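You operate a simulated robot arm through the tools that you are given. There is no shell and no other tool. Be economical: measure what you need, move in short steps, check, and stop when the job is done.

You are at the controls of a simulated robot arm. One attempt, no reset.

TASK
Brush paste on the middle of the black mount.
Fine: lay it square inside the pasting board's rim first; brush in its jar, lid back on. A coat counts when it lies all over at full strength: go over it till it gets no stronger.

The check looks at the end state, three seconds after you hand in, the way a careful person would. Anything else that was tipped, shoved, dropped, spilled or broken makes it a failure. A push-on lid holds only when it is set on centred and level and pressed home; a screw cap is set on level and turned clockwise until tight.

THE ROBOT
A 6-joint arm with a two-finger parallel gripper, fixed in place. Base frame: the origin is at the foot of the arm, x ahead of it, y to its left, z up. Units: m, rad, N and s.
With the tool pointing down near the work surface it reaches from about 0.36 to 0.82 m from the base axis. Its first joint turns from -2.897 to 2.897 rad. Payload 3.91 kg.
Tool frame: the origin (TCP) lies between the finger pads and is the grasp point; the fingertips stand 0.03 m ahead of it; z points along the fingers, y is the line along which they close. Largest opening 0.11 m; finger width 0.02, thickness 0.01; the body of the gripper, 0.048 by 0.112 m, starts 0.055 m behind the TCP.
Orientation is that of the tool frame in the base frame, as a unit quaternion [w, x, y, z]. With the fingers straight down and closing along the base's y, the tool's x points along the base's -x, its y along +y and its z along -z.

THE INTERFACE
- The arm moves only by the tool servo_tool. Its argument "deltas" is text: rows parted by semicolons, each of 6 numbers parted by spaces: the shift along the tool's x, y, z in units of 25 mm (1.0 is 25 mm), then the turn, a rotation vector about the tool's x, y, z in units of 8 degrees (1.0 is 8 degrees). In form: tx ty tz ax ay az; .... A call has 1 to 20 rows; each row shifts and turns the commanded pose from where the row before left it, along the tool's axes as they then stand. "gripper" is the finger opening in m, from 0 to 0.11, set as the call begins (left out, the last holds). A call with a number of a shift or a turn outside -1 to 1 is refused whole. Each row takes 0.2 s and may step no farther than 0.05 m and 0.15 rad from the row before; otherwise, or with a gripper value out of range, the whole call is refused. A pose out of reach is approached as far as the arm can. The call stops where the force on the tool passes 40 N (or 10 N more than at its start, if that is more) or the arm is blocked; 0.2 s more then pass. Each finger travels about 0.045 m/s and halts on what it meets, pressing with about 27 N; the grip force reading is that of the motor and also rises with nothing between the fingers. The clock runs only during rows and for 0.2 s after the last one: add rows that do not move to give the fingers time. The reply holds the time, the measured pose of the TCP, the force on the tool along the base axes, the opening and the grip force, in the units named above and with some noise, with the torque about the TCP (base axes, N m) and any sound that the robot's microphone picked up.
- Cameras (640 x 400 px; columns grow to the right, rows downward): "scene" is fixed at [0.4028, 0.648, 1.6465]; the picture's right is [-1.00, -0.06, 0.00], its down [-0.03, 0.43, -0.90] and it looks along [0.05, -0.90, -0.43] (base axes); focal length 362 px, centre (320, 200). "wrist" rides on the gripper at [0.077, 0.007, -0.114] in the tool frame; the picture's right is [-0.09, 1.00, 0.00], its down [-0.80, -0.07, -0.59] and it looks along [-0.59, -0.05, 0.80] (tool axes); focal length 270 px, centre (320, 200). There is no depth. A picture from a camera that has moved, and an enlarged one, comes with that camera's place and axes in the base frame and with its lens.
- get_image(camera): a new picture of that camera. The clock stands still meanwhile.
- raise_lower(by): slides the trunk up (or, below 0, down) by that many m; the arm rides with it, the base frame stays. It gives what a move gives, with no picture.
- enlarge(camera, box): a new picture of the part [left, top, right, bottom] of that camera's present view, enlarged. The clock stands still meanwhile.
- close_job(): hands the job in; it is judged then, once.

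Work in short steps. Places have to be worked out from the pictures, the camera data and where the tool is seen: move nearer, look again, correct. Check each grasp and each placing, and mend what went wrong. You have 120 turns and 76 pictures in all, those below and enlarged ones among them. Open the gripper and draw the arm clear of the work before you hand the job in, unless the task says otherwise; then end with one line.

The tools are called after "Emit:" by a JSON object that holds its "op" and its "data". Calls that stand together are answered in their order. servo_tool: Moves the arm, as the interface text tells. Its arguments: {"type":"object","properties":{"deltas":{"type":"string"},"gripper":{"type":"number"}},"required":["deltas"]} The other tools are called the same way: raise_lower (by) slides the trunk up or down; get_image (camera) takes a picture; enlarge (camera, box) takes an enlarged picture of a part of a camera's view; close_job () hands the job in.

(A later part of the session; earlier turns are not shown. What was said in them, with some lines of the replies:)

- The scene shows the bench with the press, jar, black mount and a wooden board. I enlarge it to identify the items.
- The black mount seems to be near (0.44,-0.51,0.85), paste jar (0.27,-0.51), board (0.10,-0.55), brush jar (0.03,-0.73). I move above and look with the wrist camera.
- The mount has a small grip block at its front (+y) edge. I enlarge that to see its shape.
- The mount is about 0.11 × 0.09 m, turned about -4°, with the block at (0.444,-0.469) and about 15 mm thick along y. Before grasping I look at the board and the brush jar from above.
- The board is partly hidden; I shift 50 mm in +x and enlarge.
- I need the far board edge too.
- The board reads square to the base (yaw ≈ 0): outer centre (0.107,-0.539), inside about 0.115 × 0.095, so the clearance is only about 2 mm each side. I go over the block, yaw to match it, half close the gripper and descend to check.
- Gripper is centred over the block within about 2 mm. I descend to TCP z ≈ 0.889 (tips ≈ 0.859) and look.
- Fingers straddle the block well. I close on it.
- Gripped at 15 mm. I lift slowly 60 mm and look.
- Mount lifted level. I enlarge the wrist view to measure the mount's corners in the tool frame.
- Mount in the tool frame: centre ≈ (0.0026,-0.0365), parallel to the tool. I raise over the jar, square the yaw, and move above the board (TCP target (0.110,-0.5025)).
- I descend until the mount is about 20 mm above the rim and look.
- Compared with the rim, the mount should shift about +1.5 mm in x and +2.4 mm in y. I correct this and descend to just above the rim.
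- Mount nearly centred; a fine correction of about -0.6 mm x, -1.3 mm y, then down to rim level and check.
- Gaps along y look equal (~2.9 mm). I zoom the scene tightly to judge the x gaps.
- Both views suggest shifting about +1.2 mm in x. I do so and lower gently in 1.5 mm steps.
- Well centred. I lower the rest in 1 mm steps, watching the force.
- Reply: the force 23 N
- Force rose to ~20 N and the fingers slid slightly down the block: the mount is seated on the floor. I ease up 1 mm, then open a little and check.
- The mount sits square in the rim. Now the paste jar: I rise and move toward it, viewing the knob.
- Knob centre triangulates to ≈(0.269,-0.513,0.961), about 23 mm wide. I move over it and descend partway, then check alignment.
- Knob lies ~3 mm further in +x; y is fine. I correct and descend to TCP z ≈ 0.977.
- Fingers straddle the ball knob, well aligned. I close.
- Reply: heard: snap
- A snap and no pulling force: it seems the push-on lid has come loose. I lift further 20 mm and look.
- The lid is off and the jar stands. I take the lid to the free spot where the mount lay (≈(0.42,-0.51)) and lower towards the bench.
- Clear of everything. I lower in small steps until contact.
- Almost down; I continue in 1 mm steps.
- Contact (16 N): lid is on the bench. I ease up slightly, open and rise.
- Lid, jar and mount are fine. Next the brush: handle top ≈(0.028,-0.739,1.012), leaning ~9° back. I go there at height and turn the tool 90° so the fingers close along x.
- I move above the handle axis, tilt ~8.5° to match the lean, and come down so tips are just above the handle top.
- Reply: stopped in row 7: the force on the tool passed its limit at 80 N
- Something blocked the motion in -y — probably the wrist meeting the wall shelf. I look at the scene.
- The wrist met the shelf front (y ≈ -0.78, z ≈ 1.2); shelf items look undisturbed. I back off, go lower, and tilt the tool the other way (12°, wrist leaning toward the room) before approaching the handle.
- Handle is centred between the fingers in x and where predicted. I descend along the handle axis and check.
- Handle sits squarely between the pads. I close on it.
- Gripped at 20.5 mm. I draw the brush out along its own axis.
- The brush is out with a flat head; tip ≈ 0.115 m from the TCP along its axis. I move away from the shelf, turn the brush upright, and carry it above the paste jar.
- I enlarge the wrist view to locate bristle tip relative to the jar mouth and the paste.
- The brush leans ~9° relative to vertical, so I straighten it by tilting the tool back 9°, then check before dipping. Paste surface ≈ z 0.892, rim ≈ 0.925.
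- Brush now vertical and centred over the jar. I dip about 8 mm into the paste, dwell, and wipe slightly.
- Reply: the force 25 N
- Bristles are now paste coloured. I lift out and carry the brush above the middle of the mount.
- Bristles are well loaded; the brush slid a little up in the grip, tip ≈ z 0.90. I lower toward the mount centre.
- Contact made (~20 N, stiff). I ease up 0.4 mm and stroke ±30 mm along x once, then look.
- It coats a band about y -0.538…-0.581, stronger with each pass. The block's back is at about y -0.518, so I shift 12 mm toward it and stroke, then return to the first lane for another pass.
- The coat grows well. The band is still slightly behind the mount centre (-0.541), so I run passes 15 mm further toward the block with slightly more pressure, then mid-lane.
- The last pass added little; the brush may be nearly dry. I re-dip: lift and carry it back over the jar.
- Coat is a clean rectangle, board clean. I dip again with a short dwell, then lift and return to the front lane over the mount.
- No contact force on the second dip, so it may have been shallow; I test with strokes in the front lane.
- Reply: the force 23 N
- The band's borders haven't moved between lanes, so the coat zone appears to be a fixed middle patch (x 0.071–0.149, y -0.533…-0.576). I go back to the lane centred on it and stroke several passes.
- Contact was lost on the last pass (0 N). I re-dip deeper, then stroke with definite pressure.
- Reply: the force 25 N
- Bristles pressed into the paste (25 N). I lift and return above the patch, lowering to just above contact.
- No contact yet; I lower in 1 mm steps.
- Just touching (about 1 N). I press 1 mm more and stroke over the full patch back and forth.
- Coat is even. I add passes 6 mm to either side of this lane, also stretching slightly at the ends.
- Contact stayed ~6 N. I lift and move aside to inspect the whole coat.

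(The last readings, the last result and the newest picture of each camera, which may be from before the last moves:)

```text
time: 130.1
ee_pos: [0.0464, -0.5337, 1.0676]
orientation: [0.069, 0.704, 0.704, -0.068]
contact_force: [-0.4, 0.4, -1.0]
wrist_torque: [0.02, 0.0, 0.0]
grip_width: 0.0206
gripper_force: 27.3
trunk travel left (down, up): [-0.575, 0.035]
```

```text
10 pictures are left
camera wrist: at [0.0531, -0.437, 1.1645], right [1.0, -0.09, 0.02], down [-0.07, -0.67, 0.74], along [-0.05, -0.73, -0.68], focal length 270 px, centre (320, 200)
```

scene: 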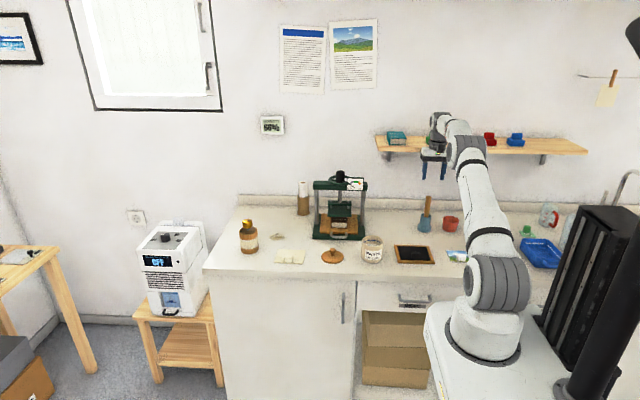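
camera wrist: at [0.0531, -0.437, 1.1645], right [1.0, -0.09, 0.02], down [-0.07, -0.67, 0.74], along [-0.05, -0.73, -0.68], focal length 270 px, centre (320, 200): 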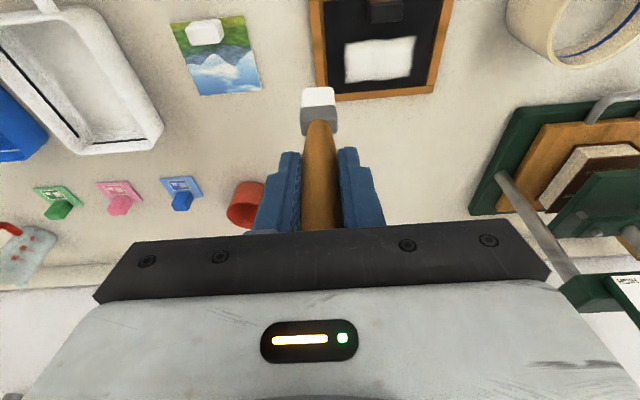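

Emit:
{"op": "enlarge", "data": {"camera": "wrist", "box": [320, 10, 440, 100]}}

```text
4.44 times, centred on (380, 55) of wrist
camera zoom: at [0.0531, -0.437, 1.1645], right [1.0, -0.09, 0.02], down [-0.07, -0.67, 0.74], along [-0.05, -0.73, -0.68], focal length 1201 px, centre (53, 844)
```

zoom: 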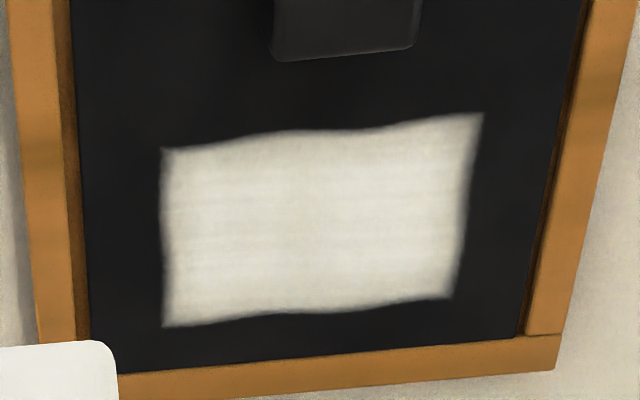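

The patch is evenly white. To make sure it is at full strength I do one more load and a further set of passes, then compare.

Emit:
{"op": "servo_tool", "data": {"deltas": "0.122 0.906 -0.085 0 0 0;0.122 0.906 -0.085 0 0 0;0.122 0.906 -0.085 0 0 0;0.122 0.906 -0.085 0 0 0;0.122 0.906 -0.085 0 0 0;0.122 0.906 -0.085 0 0 0;0.122 0.906 -0.085 0 0 0;0.122 0.906 -0.085 0 0 0;0.122 0.906 -0.085 0 0 0;0.122 0.906 -0.085 0 0 0;0 0 0 0 0 0"}}

Emit:
{"op": "servo_tool", "data": {"deltas": "0.134 0 0.675 0 0 0;0.134 0 0.675 0 0 0;0.134 0 0.675 0 0 0;0.134 0 0.675 0 0 0;0.12 0 0.6 0 0 0;0.014 0 0.075 0 0 0;0 0 0 0 0 0"}}

```text
time: 132.5
ee_pos: [0.2744, -0.4998, 1.0834]
orientation: [0.067, 0.704, 0.704, -0.068]
contact_force: [0.0, -0.3, 0.0]
wrist_torque: [0.0, -0.01, 0.0]
grip_width: 0.0204
gripper_force: 26.8
trunk travel left (down, up): [-0.575, 0.035]
```

```text
time: 134.1
ee_pos: [0.2731, -0.5003, 0.9986]
orientation: [0.07, 0.704, 0.704, -0.069]
contact_force: [-0.5, -2.0, 14.7]
wrist_torque: [-0.27, 0.01, 0.01]
grip_width: 0.0207
gripper_force: 26.7
trunk travel left (down, up): [-0.575, 0.035]
```

Paste contact again (15 N). I lift, return, and come down to near contact.

Emit:
{"op": "servo_tool", "data": {"deltas": "-0.134 0 -0.675 0 0 0;-0.134 0 -0.675 0 0 0;-0.134 0 -0.675 0 0 0;-0.134 0 -0.675 0 0 0;-0.134 0 -0.675 0 0 0;-0.191 -0.813 0.038 0 0 0;-0.191 -0.813 0.038 0 0 0;-0.191 -0.813 0.038 0 0 0;-0.191 -0.813 0.038 0 0 0;-0.191 -0.813 0.038 0 0 0;-0.191 -0.813 0.038 0 0 0;-0.191 -0.813 0.038 0 0 0;-0.191 -0.813 0.038 0 0 0;0 0 0 0 0 0"}}

Emit:
{"op": "servo_tool", "data": {"deltas": "0.1457 0 0.732 0 0 0;0.1457 0 0.732 0 0 0;0.1457 0 0.732 0 0 0;0.1457 0 0.732 0 0 0;0.1457 0 0.732 0 0 0;0.1457 0 0.732 0 0 0;0 0 0 0 0 0"}}

Emit:
{"op": "servo_tool", "data": {"deltas": "0.008 0 0.04 0 0 0;0 0 0 0 0 0"}}

```text
time: 137.1
ee_pos: [0.1117, -0.5385, 1.0825]
orientation: [0.068, 0.704, 0.704, -0.068]
contact_force: [-0.4, -0.6, -0.2]
wrist_torque: [0.02, -0.02, -0.02]
grip_width: 0.0205
gripper_force: 26.7
trunk travel left (down, up): [-0.575, 0.035]
```

```text
time: 138.7
ee_pos: [0.1098, -0.5402, 0.971]
orientation: [0.068, 0.704, 0.703, -0.068]
contact_force: [0.7, 0.4, -0.4]
wrist_torque: [0.0, 0.01, -0.02]
grip_width: 0.0203
gripper_force: 26.9
trunk travel left (down, up): [-0.575, 0.035]
```

```text
time: 139.3
ee_pos: [0.1086, -0.5389, 0.969]
orientation: [0.067, 0.703, 0.704, -0.067]
contact_force: [-0.4, 0.0, -0.4]
wrist_torque: [0.0, 0.0, -0.01]
grip_width: 0.0206
gripper_force: 27.2
trunk travel left (down, up): [-0.575, 0.035]
```

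Emit:
{"op": "servo_tool", "data": {"deltas": "0.008 0 0.04 0 0 0;0.004 0 0.03 0 0 0;0 0 0 0 0 0"}}

```text
time: 140.1
ee_pos: [0.11, -0.5385, 0.9684]
orientation: [0.068, 0.704, 0.703, -0.068]
contact_force: [-0.6, 0.0, 5.5]
wrist_torque: [-0.08, 0.09, -0.02]
grip_width: 0.0203
gripper_force: 27.2
trunk travel left (down, up): [-0.575, 0.035]
```

Contact at 5.5 N. I run full passes over three lanes.

Emit:
{"op": "servo_tool", "data": {"deltas": "0 0.5 0.02 0 0 0;0 0.5 0 0 0 0;0 0.45 0 0 0 0;0 -0.58 0 0 0 0;0 -0.58 0 0 0 0;0 -0.58 0 0 0 0;0 -0.58 0 0 0 0;0 -0.58 0 0 0 0;0.2 0 -0.04 0 0 0;0 0.58 0 0 0 0;0 0.58 0 0 0 0;0 0.58 0 0 0 0;0 0.58 0 0 0 0;0 0.58 0 0 0 0;-0.45 0 0.09 0 0 0;0 -0.58 0 0 0 0;0 -0.58 0 0 0 0;0 -0.58 0 0 0 0;0 -0.58 0 0 0 0;0 -0.58 0 0 0 0"}}

Emit:
{"op": "servo_tool", "data": {"deltas": "0.2 0 -0.04 0 0 0;0 0.58 0.015 0 0 0;0 0.58 0 0 0 0;0 0.58 0 0 0 0;0 0.58 0 0 0 0;0 0.58 0 0 0 0;0.25 0 -0.05 0 0 0;0 -0.58 0 0 0 0;0 -0.58 0 0 0 0;0 -0.58 0 0 0 0;0 -0.58 0 0 0 0;0 -0.58 0 0 0 0;-0.45 0 0.09 0 0 0;0 0.58 0 0 0 0;0 0.58 0 0 0 0;0 0.58 0 0 0 0;0 0.58 0 0 0 0;0 0.58 0 0 0 0;0 0 0 0 0 0"}}

Emit:
{"op": "servo_tool", "data": {"deltas": "-0.143 0 -0.72 0 0 0;-0.143 0 -0.72 0 0 0;-0.143 0 -0.72 0 0 0;-0.143 0 -0.72 0 0 0;-0.143 0 -0.72 0 0 0;-0.06 -0.3 -0.3 0 0 0;0 -0.9 0 0 0 0;0 -0.9 0 0 0 0;0 -0.9 0 0 0 0;0 -0.9 0 0 0 0;0 0 0 0 0 0"}}

Emit:
{"op": "enlarge", "data": {"camera": "wrist", "box": [320, 10, 440, 100]}}

```text
time: 144.3
ee_pos: [0.0756, -0.5454, 0.968]
orientation: [0.068, 0.704, 0.704, -0.068]
contact_force: [4.6, -0.6, 18.3]
wrist_torque: [-0.26, -0.44, 0.07]
grip_width: 0.0206
gripper_force: 27.1
trunk travel left (down, up): [-0.575, 0.035]
```

```text
time: 148.3
ee_pos: [0.1463, -0.5448, 0.9679]
orientation: [0.068, 0.704, 0.704, -0.067]
contact_force: [0.4, 0.0, 8.5]
wrist_torque: [-0.1, 0.0, 0.01]
grip_width: 0.0206
gripper_force: 27.5
trunk travel left (down, up): [-0.575, 0.035]
```

```text
time: 150.7
ee_pos: [0.048, -0.547, 1.0658]
orientation: [0.068, 0.704, 0.703, -0.068]
contact_force: [0.2, -0.5, -0.8]
wrist_torque: [0.01, 0.0, -0.02]
grip_width: 0.0204
gripper_force: 27.3
trunk travel left (down, up): [-0.575, 0.035]
```

```text
4.44 times, centred on (380, 55) of wrist
camera zoom: at [0.0549, -0.4494, 1.1637], right [1.0, -0.09, 0.02], down [-0.07, -0.67, 0.74], along [-0.05, -0.73, -0.68], focal length 1201 px, centre (53, 844)
```

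zoom: 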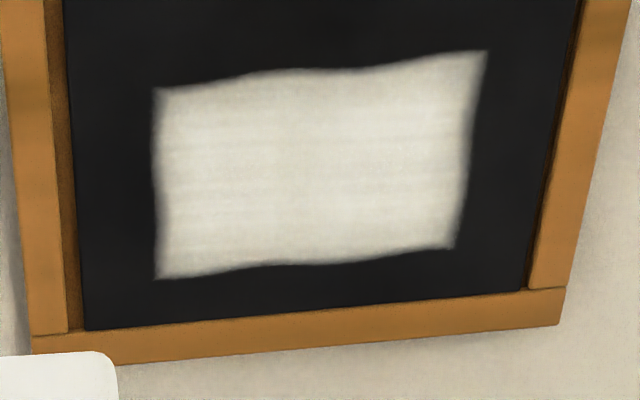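

Brightness is unchanged from before: full strength. Now I return the brush: moving over its jar (TCP y ≈ -0.7265, tip still above the mouth) and checking.

Emit:
{"op": "servo_tool", "data": {"deltas": "-0.88 -0.09 0.175 0 0 0;-0.88 -0.09 0.175 0 0 0;-0.88 -0.09 0.175 0 0 0;-0.88 -0.09 0.175 0 0 0;-0.88 -0.09 0.175 0 0 0;-0.88 -0.09 0.175 0 0 0;-0.88 -0.09 0.175 0 0 0;-0.88 -0.09 0.175 0 0 0;0 0 0 0 0 0"}}

Emit:
{"op": "enlarge", "data": {"camera": "wrist", "box": [250, 0, 390, 120]}}

```text
time: 152.7
ee_pos: [0.03, -0.7264, 1.0663]
orientation: [0.068, 0.704, 0.704, -0.069]
contact_force: [0.1, 0.5, -0.3]
wrist_torque: [-0.01, -0.03, 0.0]
grip_width: 0.0203
gripper_force: 26.6
trunk travel left (down, up): [-0.575, 0.035]
```

```text
3.33 times, centred on (320, 60) of wrist
camera zoom: at [0.0374, -0.6287, 1.1636], right [1.0, -0.09, 0.02], down [-0.07, -0.67, 0.74], along [-0.05, -0.73, -0.68], focal length 901 px, centre (320, 667)
```

zoom: 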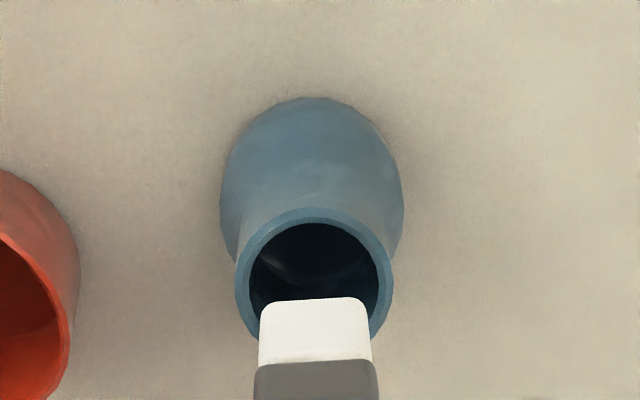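

The tip is ~4–5 mm too near in y; the head (≈26 mm) must enter a 35 mm mouth. I shift -5 mm in y and lower to just inside the mouth, checking force.

Emit:
{"op": "servo_tool", "data": {"deltas": "-0.196 0 0.039 0 0 0;0.1 0 0.5 0 0 0;0.1 0 0.5 0 0 0;0.1 0 0.5 0 0 0;0 0 0 0 0 0"}}

Emit:
{"op": "enlarge", "data": {"camera": "wrist", "box": [250, 0, 390, 120]}}

```text
time: 153.9
ee_pos: [0.0305, -0.7315, 1.0273]
orientation: [0.068, 0.704, 0.704, -0.068]
contact_force: [0.3, 1.0, -0.1]
wrist_torque: [0.0, 0.01, -0.03]
grip_width: 0.0203
gripper_force: 27.3
trunk travel left (down, up): [-0.575, 0.035]
```

```text
3.33 times, centred on (320, 60) of wrist
camera zoom: at [0.0379, -0.6339, 1.1244], right [1.0, -0.09, 0.02], down [-0.07, -0.67, 0.74], along [-0.05, -0.73, -0.68], focal length 901 px, centre (320, 667)
```

zoom: 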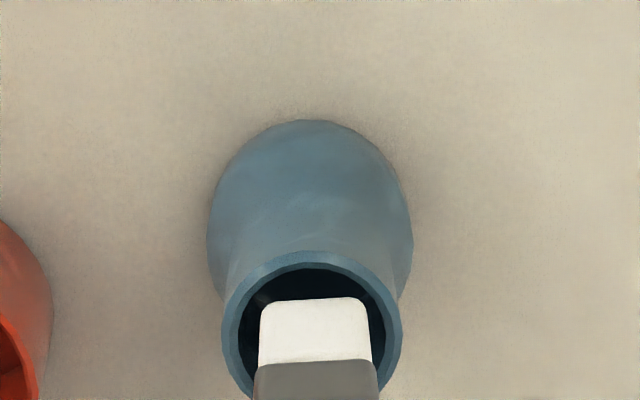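

The head is entering centred with no force. I continue down.

Emit:
{"op": "servo_tool", "data": {"deltas": "0.06 0 0.3 0 0 0;0.06 0 0.3 0 0 0;0.06 0 0.3 0 0 0;0.06 0 0.3 0 0 0;0 0 0 0 0 0"}}

Emit:
{"op": "servo_tool", "data": {"deltas": "0.04 0 0.2 0 0 0;0.04 0 0.2 0 0 0;0.02 0 0.1 0 0 0;0 0 0 0 0 0"}}

```text
time: 155.1
ee_pos: [0.0328, -0.7309, 0.9949]
orientation: [0.066, 0.704, 0.704, -0.067]
contact_force: [-0.3, -0.3, -1.0]
wrist_torque: [0.02, 0.01, -0.01]
grip_width: 0.0206
gripper_force: 27.0
trunk travel left (down, up): [-0.575, 0.035]
```

```text
time: 156.1
ee_pos: [0.0309, -0.7302, 0.9841]
orientation: [0.069, 0.704, 0.704, -0.068]
contact_force: [0.1, 0.0, -0.4]
wrist_torque: [0.02, 0.03, 0.01]
grip_width: 0.0206
gripper_force: 26.9
trunk travel left (down, up): [-0.575, 0.035]
```

No contact yet; I lower gently further until the bristles touch the jar floor.

Emit:
{"op": "servo_tool", "data": {"deltas": "0.02 0 0.1 0 0 0;0.02 0 0.1 0 0 0;0.01 0 0.05 0 0 0;0 0 0 0 0 0"}}

Emit:
{"op": "servo_tool", "data": {"deltas": "0.015 0 0.07 0 0 0;0.015 0 0.07 0 0 0;0 0 0 0 0 0"}}

```text
time: 157.1
ee_pos: [0.0317, -0.7311, 0.9784]
orientation: [0.068, 0.704, 0.704, -0.068]
contact_force: [0.6, 0.3, 0.1]
wrist_torque: [-0.01, -0.03, -0.03]
grip_width: 0.0206
gripper_force: 26.7
trunk travel left (down, up): [-0.575, 0.035]
```

```text
time: 157.9
ee_pos: [0.0318, -0.7301, 0.9728]
orientation: [0.068, 0.704, 0.703, -0.068]
contact_force: [0.5, -0.4, 0.0]
wrist_torque: [0.0, 0.0, 0.0]
grip_width: 0.0204
gripper_force: 27.1
trunk travel left (down, up): [-0.575, 0.035]
```

Emit:
{"op": "servo_tool", "data": {"deltas": "0.012 0 0.06 0 0 0;0.012 0 0.06 0 0 0;0.012 0 0.06 0 0 0;0 0 0 0 0 0"}}

```text
time: 158.9
ee_pos: [0.0321, -0.7292, 0.9685]
orientation: [0.068, 0.704, 0.704, -0.067]
contact_force: [-0.9, -0.2, -1.0]
wrist_torque: [-0.01, 0.03, -0.01]
grip_width: 0.0207
gripper_force: 26.8
trunk travel left (down, up): [-0.575, 0.035]
```

Tip must be within millimetres of the jar floor. I lower 1.5 mm more, open, and withdraw upward.

Emit:
{"op": "servo_tool", "data": {"deltas": "0.012 0 0.06 0 0 0;0 0 0 0 0 0"}}

Emit:
{"op": "servo_tool", "data": {"deltas": "0 0 0 0 0 0;0 0 0 0 0 0;0 0 0 0 0 0;0 0 0 0 0 0;0 0 0 0 0 0", "gripper": 0.06}}

Emit:
{"op": "servo_tool", "data": {"deltas": "-0.06 0 -0.3 0 0 0;-0.12 0 -0.6 0 0 0;-0.12 0 -0.6 0 0 0;-0.12 0 -0.6 0 0 0;-0.12 0 -0.6 0 0 0;-0.12 0 -0.6 0 0 0;0.5 0 -0.2 0 0 0;0.9 0 -0.18 0 0 0;0.9 0 -0.18 0 0 0;0.9 0 -0.18 0 0 0;0 0 0 0 0 0"}}

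Emit:
{"op": "enlarge", "data": {"camera": "scene", "box": [290, 150, 490, 275]}}

```text
time: 159.5
ee_pos: [0.0331, -0.7298, 0.9691]
orientation: [0.068, 0.704, 0.704, -0.068]
contact_force: [0.4, 0.2, -0.8]
wrist_torque: [0.03, -0.01, 0.02]
grip_width: 0.0207
gripper_force: 27.0
trunk travel left (down, up): [-0.575, 0.035]
```

```text
time: 160.7
ee_pos: [0.0313, -0.7298, 0.9672]
orientation: [0.068, 0.704, 0.704, -0.068]
contact_force: [-0.2, 0.1, 0.3]
wrist_torque: [0.0, -0.01, 0.0]
grip_width: 0.0599
gripper_force: 0.1
trunk travel left (down, up): [-0.575, 0.035]
```

```text
time: 163.1
ee_pos: [0.0319, -0.6483, 1.0544]
orientation: [0.068, 0.704, 0.704, -0.067]
contact_force: [-0.6, -0.6, 0.8]
wrist_torque: [0.0, -0.04, 0.01]
grip_width: 0.06
gripper_force: 0.1
trunk travel left (down, up): [-0.575, 0.035]
```

```text
3.20 times, centred on (390, 212) of scene
camera zoom: at [0.4028, 0.648, 1.6465], right [-1.0, -0.06, 0.0], down [-0.03, 0.43, -0.9], along [0.05, -0.9, -0.43], focal length 1158 px, centre (96, 160)
```

zoom: 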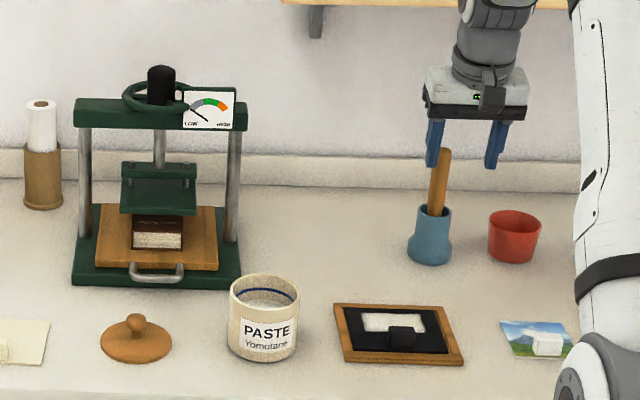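

Brush stands in its jar. Now I untilt, turn the tool back, and return for the lid.

Emit:
{"op": "servo_tool", "data": {"deltas": "0.863 0 -0.783 0 0 0;0.863 0 -0.783 0 0 0;0.863 0 -0.783 0 0 0;0.863 0 -0.783 0 0 0;0 0 0 0 0.69 0;0 0 0 0 0.69 0;0 0 0 0 0 -0.9375;0 0 0 0 0 -0.9375;0 0 0 0 0 -0.9375;0 0 0 0 0 -0.9375;0 0 0 0 0 -0.9375;0 0 0 0 0 -0.9375;0 0 0 0 0 -0.9375;0 0 0 0 0 -0.9375;0 0 0 0 0 -0.9375;0 0 0 0 0 -0.9375;0 0 0 0 0 -0.9375;0 0 0 0 0 -0.9375;0 0 0 0 0 0"}}

```text
time: 167.1
ee_pos: [0.0317, -0.5485, 1.1155]
orientation: [0.0, -0.002, 1.0, 0.0]
contact_force: [0.5, -0.2, 0.5]
wrist_torque: [-0.04, 0.01, 0.01]
grip_width: 0.0599
gripper_force: 0.1
trunk travel left (down, up): [-0.575, 0.035]
```

Emit:
{"op": "servo_tool", "data": {"deltas": "-0.916 0.0953 0 0 0 0;-0.916 0.0953 0 0 0 0;-0.916 0.0953 0 0 0 0;-0.916 0.0953 0 0 0 0;-0.916 0.0953 0 0 0 0;-0.916 0.0953 0 0 0 0;-0.916 0.0953 0 0 0 0;-0.916 0.0953 0 0 0 0;-0.916 0.0953 0 0 0 0;-0.916 0.0953 0 0 0 0;-0.916 0.0953 0 0 0 0;-0.916 0.0953 0 0 0 0;-0.916 0.0953 0 0 0 0;-0.916 0.0953 0 0 0 0;-0.916 0.0953 0 0 0 0;-0.916 0.0953 0 0 0 0;-0.916 0.0953 0 0 0 0;0 0 0 0 0 0"}}

Emit:
{"op": "servo_tool", "data": {"deltas": "0 0 0.9 0 0 0;0 0 0.9 0 0 0;0 0 0.9 0 0 0;0 0 0.9 0 0 0;0 0 0.9 0 0 0;0 0 0.9 0 0 0;0 0 0.9 0 0 0;0 0 0.5 0 0 0;0 0 0 0 0 0"}}

Emit:
{"op": "enlarge", "data": {"camera": "wrist", "box": [200, 60, 440, 230]}}

```text
time: 170.9
ee_pos: [0.4221, -0.5097, 1.1155]
orientation: [0.001, 0.0, 1.0, 0.001]
contact_force: [0.3, -0.2, 0.4]
wrist_torque: [0.01, -0.02, -0.02]
grip_width: 0.0598
gripper_force: 0.0
trunk travel left (down, up): [-0.575, 0.035]
```

```text
time: 172.9
ee_pos: [0.4214, -0.5078, 0.9459]
orientation: [0.0, 0.0, 1.0, -0.001]
contact_force: [0.6, 0.4, -0.1]
wrist_torque: [0.02, 0.03, -0.01]
grip_width: 0.06
gripper_force: 0.0
trunk travel left (down, up): [-0.575, 0.035]
```

```text
2.35 times, centred on (320, 145) of wrist
camera zoom: at [0.3442, -0.5012, 1.0594], right [0.09, 1.0, 0.0], down [0.8, -0.07, 0.59], along [0.59, -0.05, -0.8], focal length 636 px, centre (320, 329)
```

zoom: 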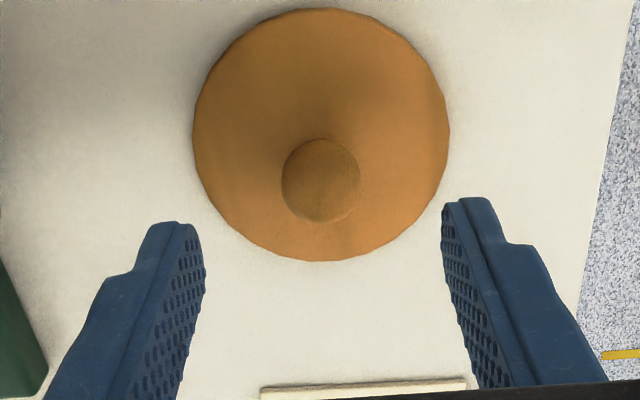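

Knob is centred as at the first grasp. I descend to the release height (0.9015) and close.

Emit:
{"op": "servo_tool", "data": {"deltas": "0 0 0.6 0 0 0;0 0 0.6 0 0 0;0 0 0.4 0 0 0;0 0 0.17 0 0 0;0 0 0 0 0 0"}}

Emit:
{"op": "servo_tool", "data": {"deltas": "0 0 0 0 0 0;0 0 0 0 0 0;0 0 0 0 0 0;0 0 0 0 0 0;0 0 0 0 0 0", "gripper": 0.0}}

```text
time: 174.1
ee_pos: [0.4212, -0.509, 0.901]
orientation: [0.0, 0.001, 1.0, 0.0]
contact_force: [0.1, -0.9, -0.6]
wrist_torque: [0.02, 0.02, -0.02]
grip_width: 0.0599
gripper_force: 0.1
trunk travel left (down, up): [-0.575, 0.035]
```

```text
time: 175.3
ee_pos: [0.4213, -0.5084, 0.9018]
orientation: [0.0, 0.001, 1.0, 0.001]
contact_force: [0.5, 1.3, 0.2]
wrist_torque: [-0.02, -0.01, 0.02]
grip_width: 0.0217
gripper_force: 27.8
trunk travel left (down, up): [-0.575, 0.035]
```

Gripped (22 mm). I lift, carry the lid back by exactly the reverse shift, and lower to just above the jar.

Emit:
{"op": "servo_tool", "data": {"deltas": "0 0 -0.3 0 0 0;0 0 -0.7 0 0 0;0 0 -0.9 0 0 0;0 0 -0.9 0 0 0;0 0 -0.9 0 0 0;0 0 -0.9 0 0 0;0 0 -0.6 0 0 0;0.9 -0.1 0 0 0 0;0.9 -0.1 0 0 0 0;0.9 0 0 0 0 0;0.9 0 0 0 0 0;0.9 0 0 0 0 0;0.9 0 0 0 0 0;0.6 0 0 0 0 0;0 0 0 0 0 0"}}

Emit:
{"op": "servo_tool", "data": {"deltas": "0 0 0.6 0 0 0;0 0 0.6 0 0 0;0 0 0.3 0 0 0;0 0 0 0 0 0"}}

Emit:
{"op": "enlarge", "data": {"camera": "scene", "box": [345, 210, 401, 260]}}

Emit:
{"op": "enlarge", "data": {"camera": "wrist", "box": [200, 20, 440, 230]}}

```text
time: 178.5
ee_pos: [0.2698, -0.5125, 1.0323]
orientation: [-0.001, 0.0, 1.0, 0.0]
contact_force: [0.0, 0.0, -0.2]
wrist_torque: [-0.01, 0.02, -0.02]
grip_width: 0.0223
gripper_force: 26.7
trunk travel left (down, up): [-0.575, 0.035]
```

```text
time: 179.5
ee_pos: [0.2672, -0.5124, 0.994]
orientation: [0.001, 0.0, 1.0, 0.0]
contact_force: [0.4, 0.6, 0.3]
wrist_torque: [0.03, -0.01, 0.0]
grip_width: 0.0223
gripper_force: 27.2
trunk travel left (down, up): [-0.575, 0.035]
```

```text
8.00 times, centred on (373, 235) of scene
camera zoom: at [0.4028, 0.648, 1.6465], right [-1.0, -0.06, 0.0], down [-0.03, 0.43, -0.9], along [0.05, -0.9, -0.43], focal length 2894 px, centre (-104, -80)
```

zoom: 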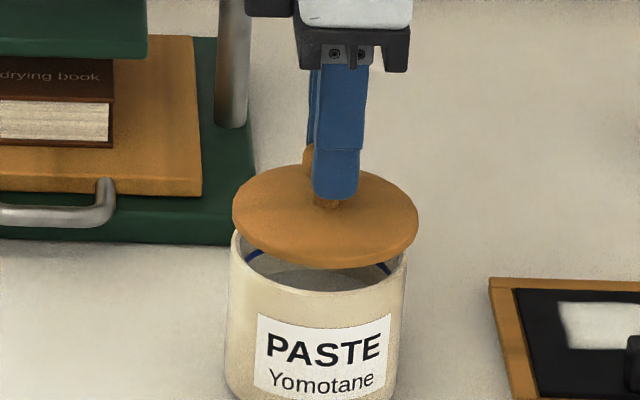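

```text
1.90 times, centred on (320, 125) of wrist
camera zoom: at [0.1928, -0.5062, 1.1074], right [0.09, 1.0, 0.0], down [0.8, -0.07, 0.59], along [0.59, -0.05, -0.8], focal length 515 px, centre (320, 343)
```

zoom: 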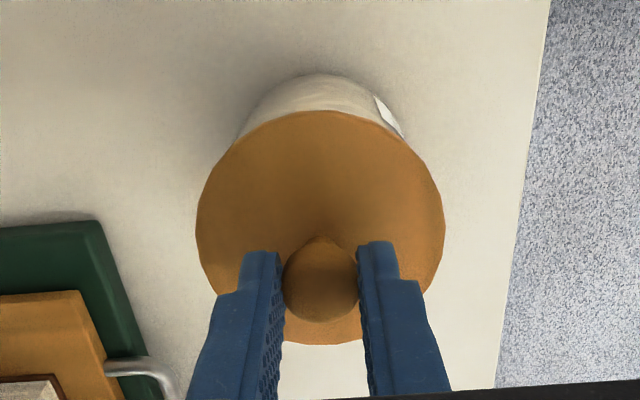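

Lid should move about +1.8 mm x and -1.4 mm y to match its seated place. I correct and lower onto the rim, watching force.

Emit:
{"op": "servo_tool", "data": {"deltas": "-0.073 -0.055 0 0 0 0;0 0 0 0 0 0;0 0 0.2 0 0 0;0 0 0.2 0 0 0;0 0 0.1 0 0 0;0 0 0 0 0 0"}}

Emit:
{"op": "servo_tool", "data": {"deltas": "0 0 0.06 0 0 0;0 0 0.06 0 0 0;0 0 0 0 0 0"}}

```text
time: 180.9
ee_pos: [0.2733, -0.5143, 0.9818]
orientation: [0.0, 0.0, 1.0, 0.001]
contact_force: [0.5, 0.4, -0.6]
wrist_torque: [0.02, 0.0, 0.03]
grip_width: 0.0221
gripper_force: 26.8
trunk travel left (down, up): [-0.575, 0.035]
```

```text
time: 181.7
ee_pos: [0.274, -0.5143, 0.9797]
orientation: [0.0, 0.0, 1.0, 0.001]
contact_force: [0.8, 0.0, -0.6]
wrist_torque: [-0.01, -0.04, -0.03]
grip_width: 0.0224
gripper_force: 27.1
trunk travel left (down, up): [-0.575, 0.035]
```

Emit:
{"op": "servo_tool", "data": {"deltas": "0 0 0.05 0 0 0;0 0 0.05 0 0 0;0 0 0.05 0 0 0;0 0 0 0 0 0"}}

```text
time: 182.7
ee_pos: [0.2729, -0.5142, 0.9771]
orientation: [0.0, 0.001, 1.0, -0.002]
contact_force: [0.3, 1.1, 17.2]
wrist_torque: [0.02, 0.01, 0.0]
grip_width: 0.0224
gripper_force: 26.9
trunk travel left (down, up): [-0.575, 0.035]
```

Contact 17 N with no torque, so centred. I press further for the snap.

Emit:
{"op": "servo_tool", "data": {"deltas": "0 0 0.05 0 0 0;0 0 0.05 0 0 0;0 0 0 0 0 0"}}

```text
time: 183.5
ee_pos: [0.2725, -0.5148, 0.9754]
orientation: [0.001, 0.0, 1.0, -0.002]
contact_force: [3.4, -3.0, 33.0]
wrist_torque: [-0.09, -0.11, 0.01]
grip_width: 0.0225
gripper_force: 27.3
trunk travel left (down, up): [-0.575, 0.035]
```

Emit:
{"op": "servo_tool", "data": {"deltas": "0 0 0.04 0 0 0;0 0 0.04 0 0 0;0 0 0 0 0 0"}}

```text
time: 184.3
ee_pos: [0.2735, -0.5139, 0.9719]
orientation: [0.001, 0.0, 1.0, -0.001]
contact_force: [4.7, -8.1, 32.1]
wrist_torque: [-0.23, -0.13, -0.01]
grip_width: 0.0223
gripper_force: 27.2
trunk travel left (down, up): [-0.575, 0.035]
```

Force caps at ~32 N: fingers slip on the knob. I release, close the fingers, and press on the knob's top from above.

Emit:
{"op": "servo_tool", "data": {"deltas": "0 0 -0.08 0 0 0;0 0 0 0 0 0"}}

Emit:
{"op": "servo_tool", "data": {"deltas": "0 0 0 0 0 0;0 0 0 0 0 0;0 0 0 0 0 0;0 0 -0.5 0 0 0;0 0 -0.7 0 0 0;0 0 -0.7 0 0 0;0 0 0 0 0 0", "gripper": 0.05}}

Emit:
{"op": "enlarge", "data": {"camera": "scene", "box": [345, 210, 401, 260]}}

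```text
time: 184.9
ee_pos: [0.2723, -0.5125, 0.9724]
orientation: [0.0, 0.0, 1.0, 0.001]
contact_force: [4.5, -7.3, 17.4]
wrist_torque: [-0.17, -0.23, -0.02]
grip_width: 0.0224
gripper_force: 27.2
trunk travel left (down, up): [-0.575, 0.035]
```

```text
time: 186.5
ee_pos: [0.2717, -0.5146, 1.0207]
orientation: [-0.001, -0.001, 1.0, 0.0]
contact_force: [0.4, 0.4, 0.1]
wrist_torque: [-0.02, -0.01, -0.02]
grip_width: 0.0502
gripper_force: 0.1
trunk travel left (down, up): [-0.575, 0.035]
heard: snap
```

```text
8.00 times, centred on (373, 235) of scene
camera zoom: at [0.4028, 0.648, 1.6465], right [-1.0, -0.06, 0.0], down [-0.03, 0.43, -0.9], along [0.05, -0.9, -0.43], focal length 2894 px, centre (-104, -80)
```

zoom: 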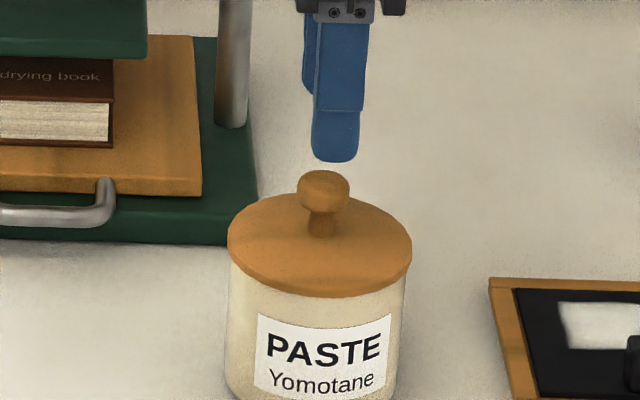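

A snap sounded and the lid sits exactly as it originally did. To be sure, I press on the knob top with closed fingers.

Emit:
{"op": "servo_tool", "data": {"deltas": "0.03 0 -0.2 0 0 0;0 0 0 0 0 0;0 0 0 0 0 0;0 0 0 0 0 0;0 0 0 0 0 0;0 0 0 0 0 0", "gripper": 0.0}}

Emit:
{"op": "servo_tool", "data": {"deltas": "0 0 0.3 0 0 0;0 0 0.3 0 0 0;0 0 0.15 0 0 0;0 0 0.08 0 0 0;0 0 0.08 0 0 0;0 0 0.06 0 0 0;0 0 0.06 0 0 0;0 0 0 0 0 0"}}

```text
time: 187.9
ee_pos: [0.2716, -0.5147, 1.0239]
orientation: [0.0, 0.0, 1.0, 0.001]
contact_force: [0.0, 0.7, -0.2]
wrist_torque: [0.0, 0.02, -0.01]
grip_width: 0.0
gripper_force: 27.2
trunk travel left (down, up): [-0.575, 0.035]
```

```text
time: 189.7
ee_pos: [0.2718, -0.5143, 0.9987]
orientation: [0.0, 0.0, 1.0, 0.0]
contact_force: [0.1, 0.5, 1.6]
wrist_torque: [0.01, -0.01, 0.01]
grip_width: 0.0001
gripper_force: 27.8
trunk travel left (down, up): [-0.575, 0.035]
```

Just touching. I press in small steps.

Emit:
{"op": "servo_tool", "data": {"deltas": "0 0 0.06 0 0 0;0 0 0.05 0 0 0;0 0 0.03 0 0 0;0 0 0 0 0 0"}}

Emit:
{"op": "servo_tool", "data": {"deltas": "0 0 0.05 0 0 0;0 0 0.05 0 0 0;0 0 0 0 0 0"}}

```text
time: 190.7
ee_pos: [0.2725, -0.5137, 0.9978]
orientation: [0.0, 0.0, 1.0, 0.001]
contact_force: [0.2, 0.0, 0.1]
wrist_torque: [0.01, 0.0, -0.01]
grip_width: 0.0
gripper_force: 26.9
trunk travel left (down, up): [-0.575, 0.035]
```

```text
time: 191.5
ee_pos: [0.2729, -0.5142, 0.9936]
orientation: [0.001, 0.0, 1.0, 0.0]
contact_force: [0.0, 0.4, -0.2]
wrist_torque: [-0.01, 0.02, 0.0]
grip_width: 0.0
gripper_force: 27.3
trunk travel left (down, up): [-0.575, 0.035]
```

Emit:
{"op": "servo_tool", "data": {"deltas": "0 0 0.05 0 0 0;0 0 0.05 0 0 0;0 0 0.05 0 0 0;0 0 0 0 0 0"}}

Emit:
{"op": "servo_tool", "data": {"deltas": "0 0 0.04 0 0 0;0 0 0.04 0 0 0;0 0 0 0 0 0"}}

```text
time: 192.5
ee_pos: [0.2715, -0.5136, 0.992]
orientation: [0.002, 0.0, 1.0, -0.002]
contact_force: [1.0, -1.9, 21.8]
wrist_torque: [-0.01, -0.04, -0.03]
grip_width: 0.0002
gripper_force: 26.6
trunk travel left (down, up): [-0.575, 0.035]
```

```text
time: 193.1
ee_pos: [0.2727, -0.516, 0.9931]
orientation: [0.001, 0.0, 1.0, -0.004]
contact_force: [-4.0, 5.3, 18.3]
wrist_torque: [0.18, 0.09, 0.02]
grip_width: 0.0
gripper_force: 26.8
trunk travel left (down, up): [-0.575, 0.035]
stopped in row 3: the force on the tool passed its limit at 41 N (the readings are from after the stop); the commanded pose is now the measured one
```

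The lid took 41 N without further movement or sound: it is home. I back off, open the gripper, clear the work and take a last look.

Emit:
{"op": "servo_tool", "data": {"deltas": "0 0 -0.3 0 0 0;0 0 -0.9 0 0 0;0 0 -0.9 0 0 0;0 0 -0.9 0 0 0;0 0 -0.9 0 0 0;0 0 -0.9 0 0 0;0 0.9 -0.9 0 0 0;0 0.9 -0.9 0 0 0;0 0.9 0 0 0 0;0 0.9 0 0 0 0;0 0.9 0 0 0 0;0 0.9 0 0 0 0;0 0.9 0 0 0 0;0 0 0 0 0 0", "gripper": 0.08}}

Emit:
{"op": "enlarge", "data": {"camera": "scene", "box": [290, 120, 530, 280]}}

```text
time: 196.1
ee_pos: [0.2721, -0.3579, 1.1548]
orientation: [0.001, 0.0, 1.0, -0.001]
contact_force: [-0.2, 0.1, 0.4]
wrist_torque: [0.0, 0.02, -0.01]
grip_width: 0.08
gripper_force: 0.1
trunk travel left (down, up): [-0.575, 0.035]
```

```text
2.50 times, centred on (410, 200) of scene
camera zoom: at [0.4028, 0.648, 1.6465], right [-1.0, -0.06, 0.0], down [-0.03, 0.43, -0.9], along [0.05, -0.9, -0.43], focal length 904 px, centre (95, 200)
```

zoom: 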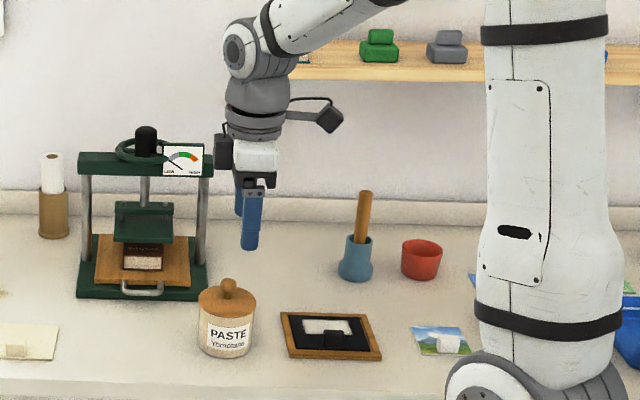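

Everything is in place: the mount is square in the board with its coat, the brush is in its jar, the lid is on, and the arm is clear. I hand in.

Emit:
{"op": "close_job", "data": {}}

```text
The job is handed in.
```

The black mount lies square inside the pasting board's rim with its middle coated evenly; two more rounds of brushing made it no whiter. The brush is back in its jar. The paste lid is on: I heard a snap, and it held under a 41 N press. While fetching the brush, the wrist bumped the wall shelf once; nothing on the shelf looked disturbed.
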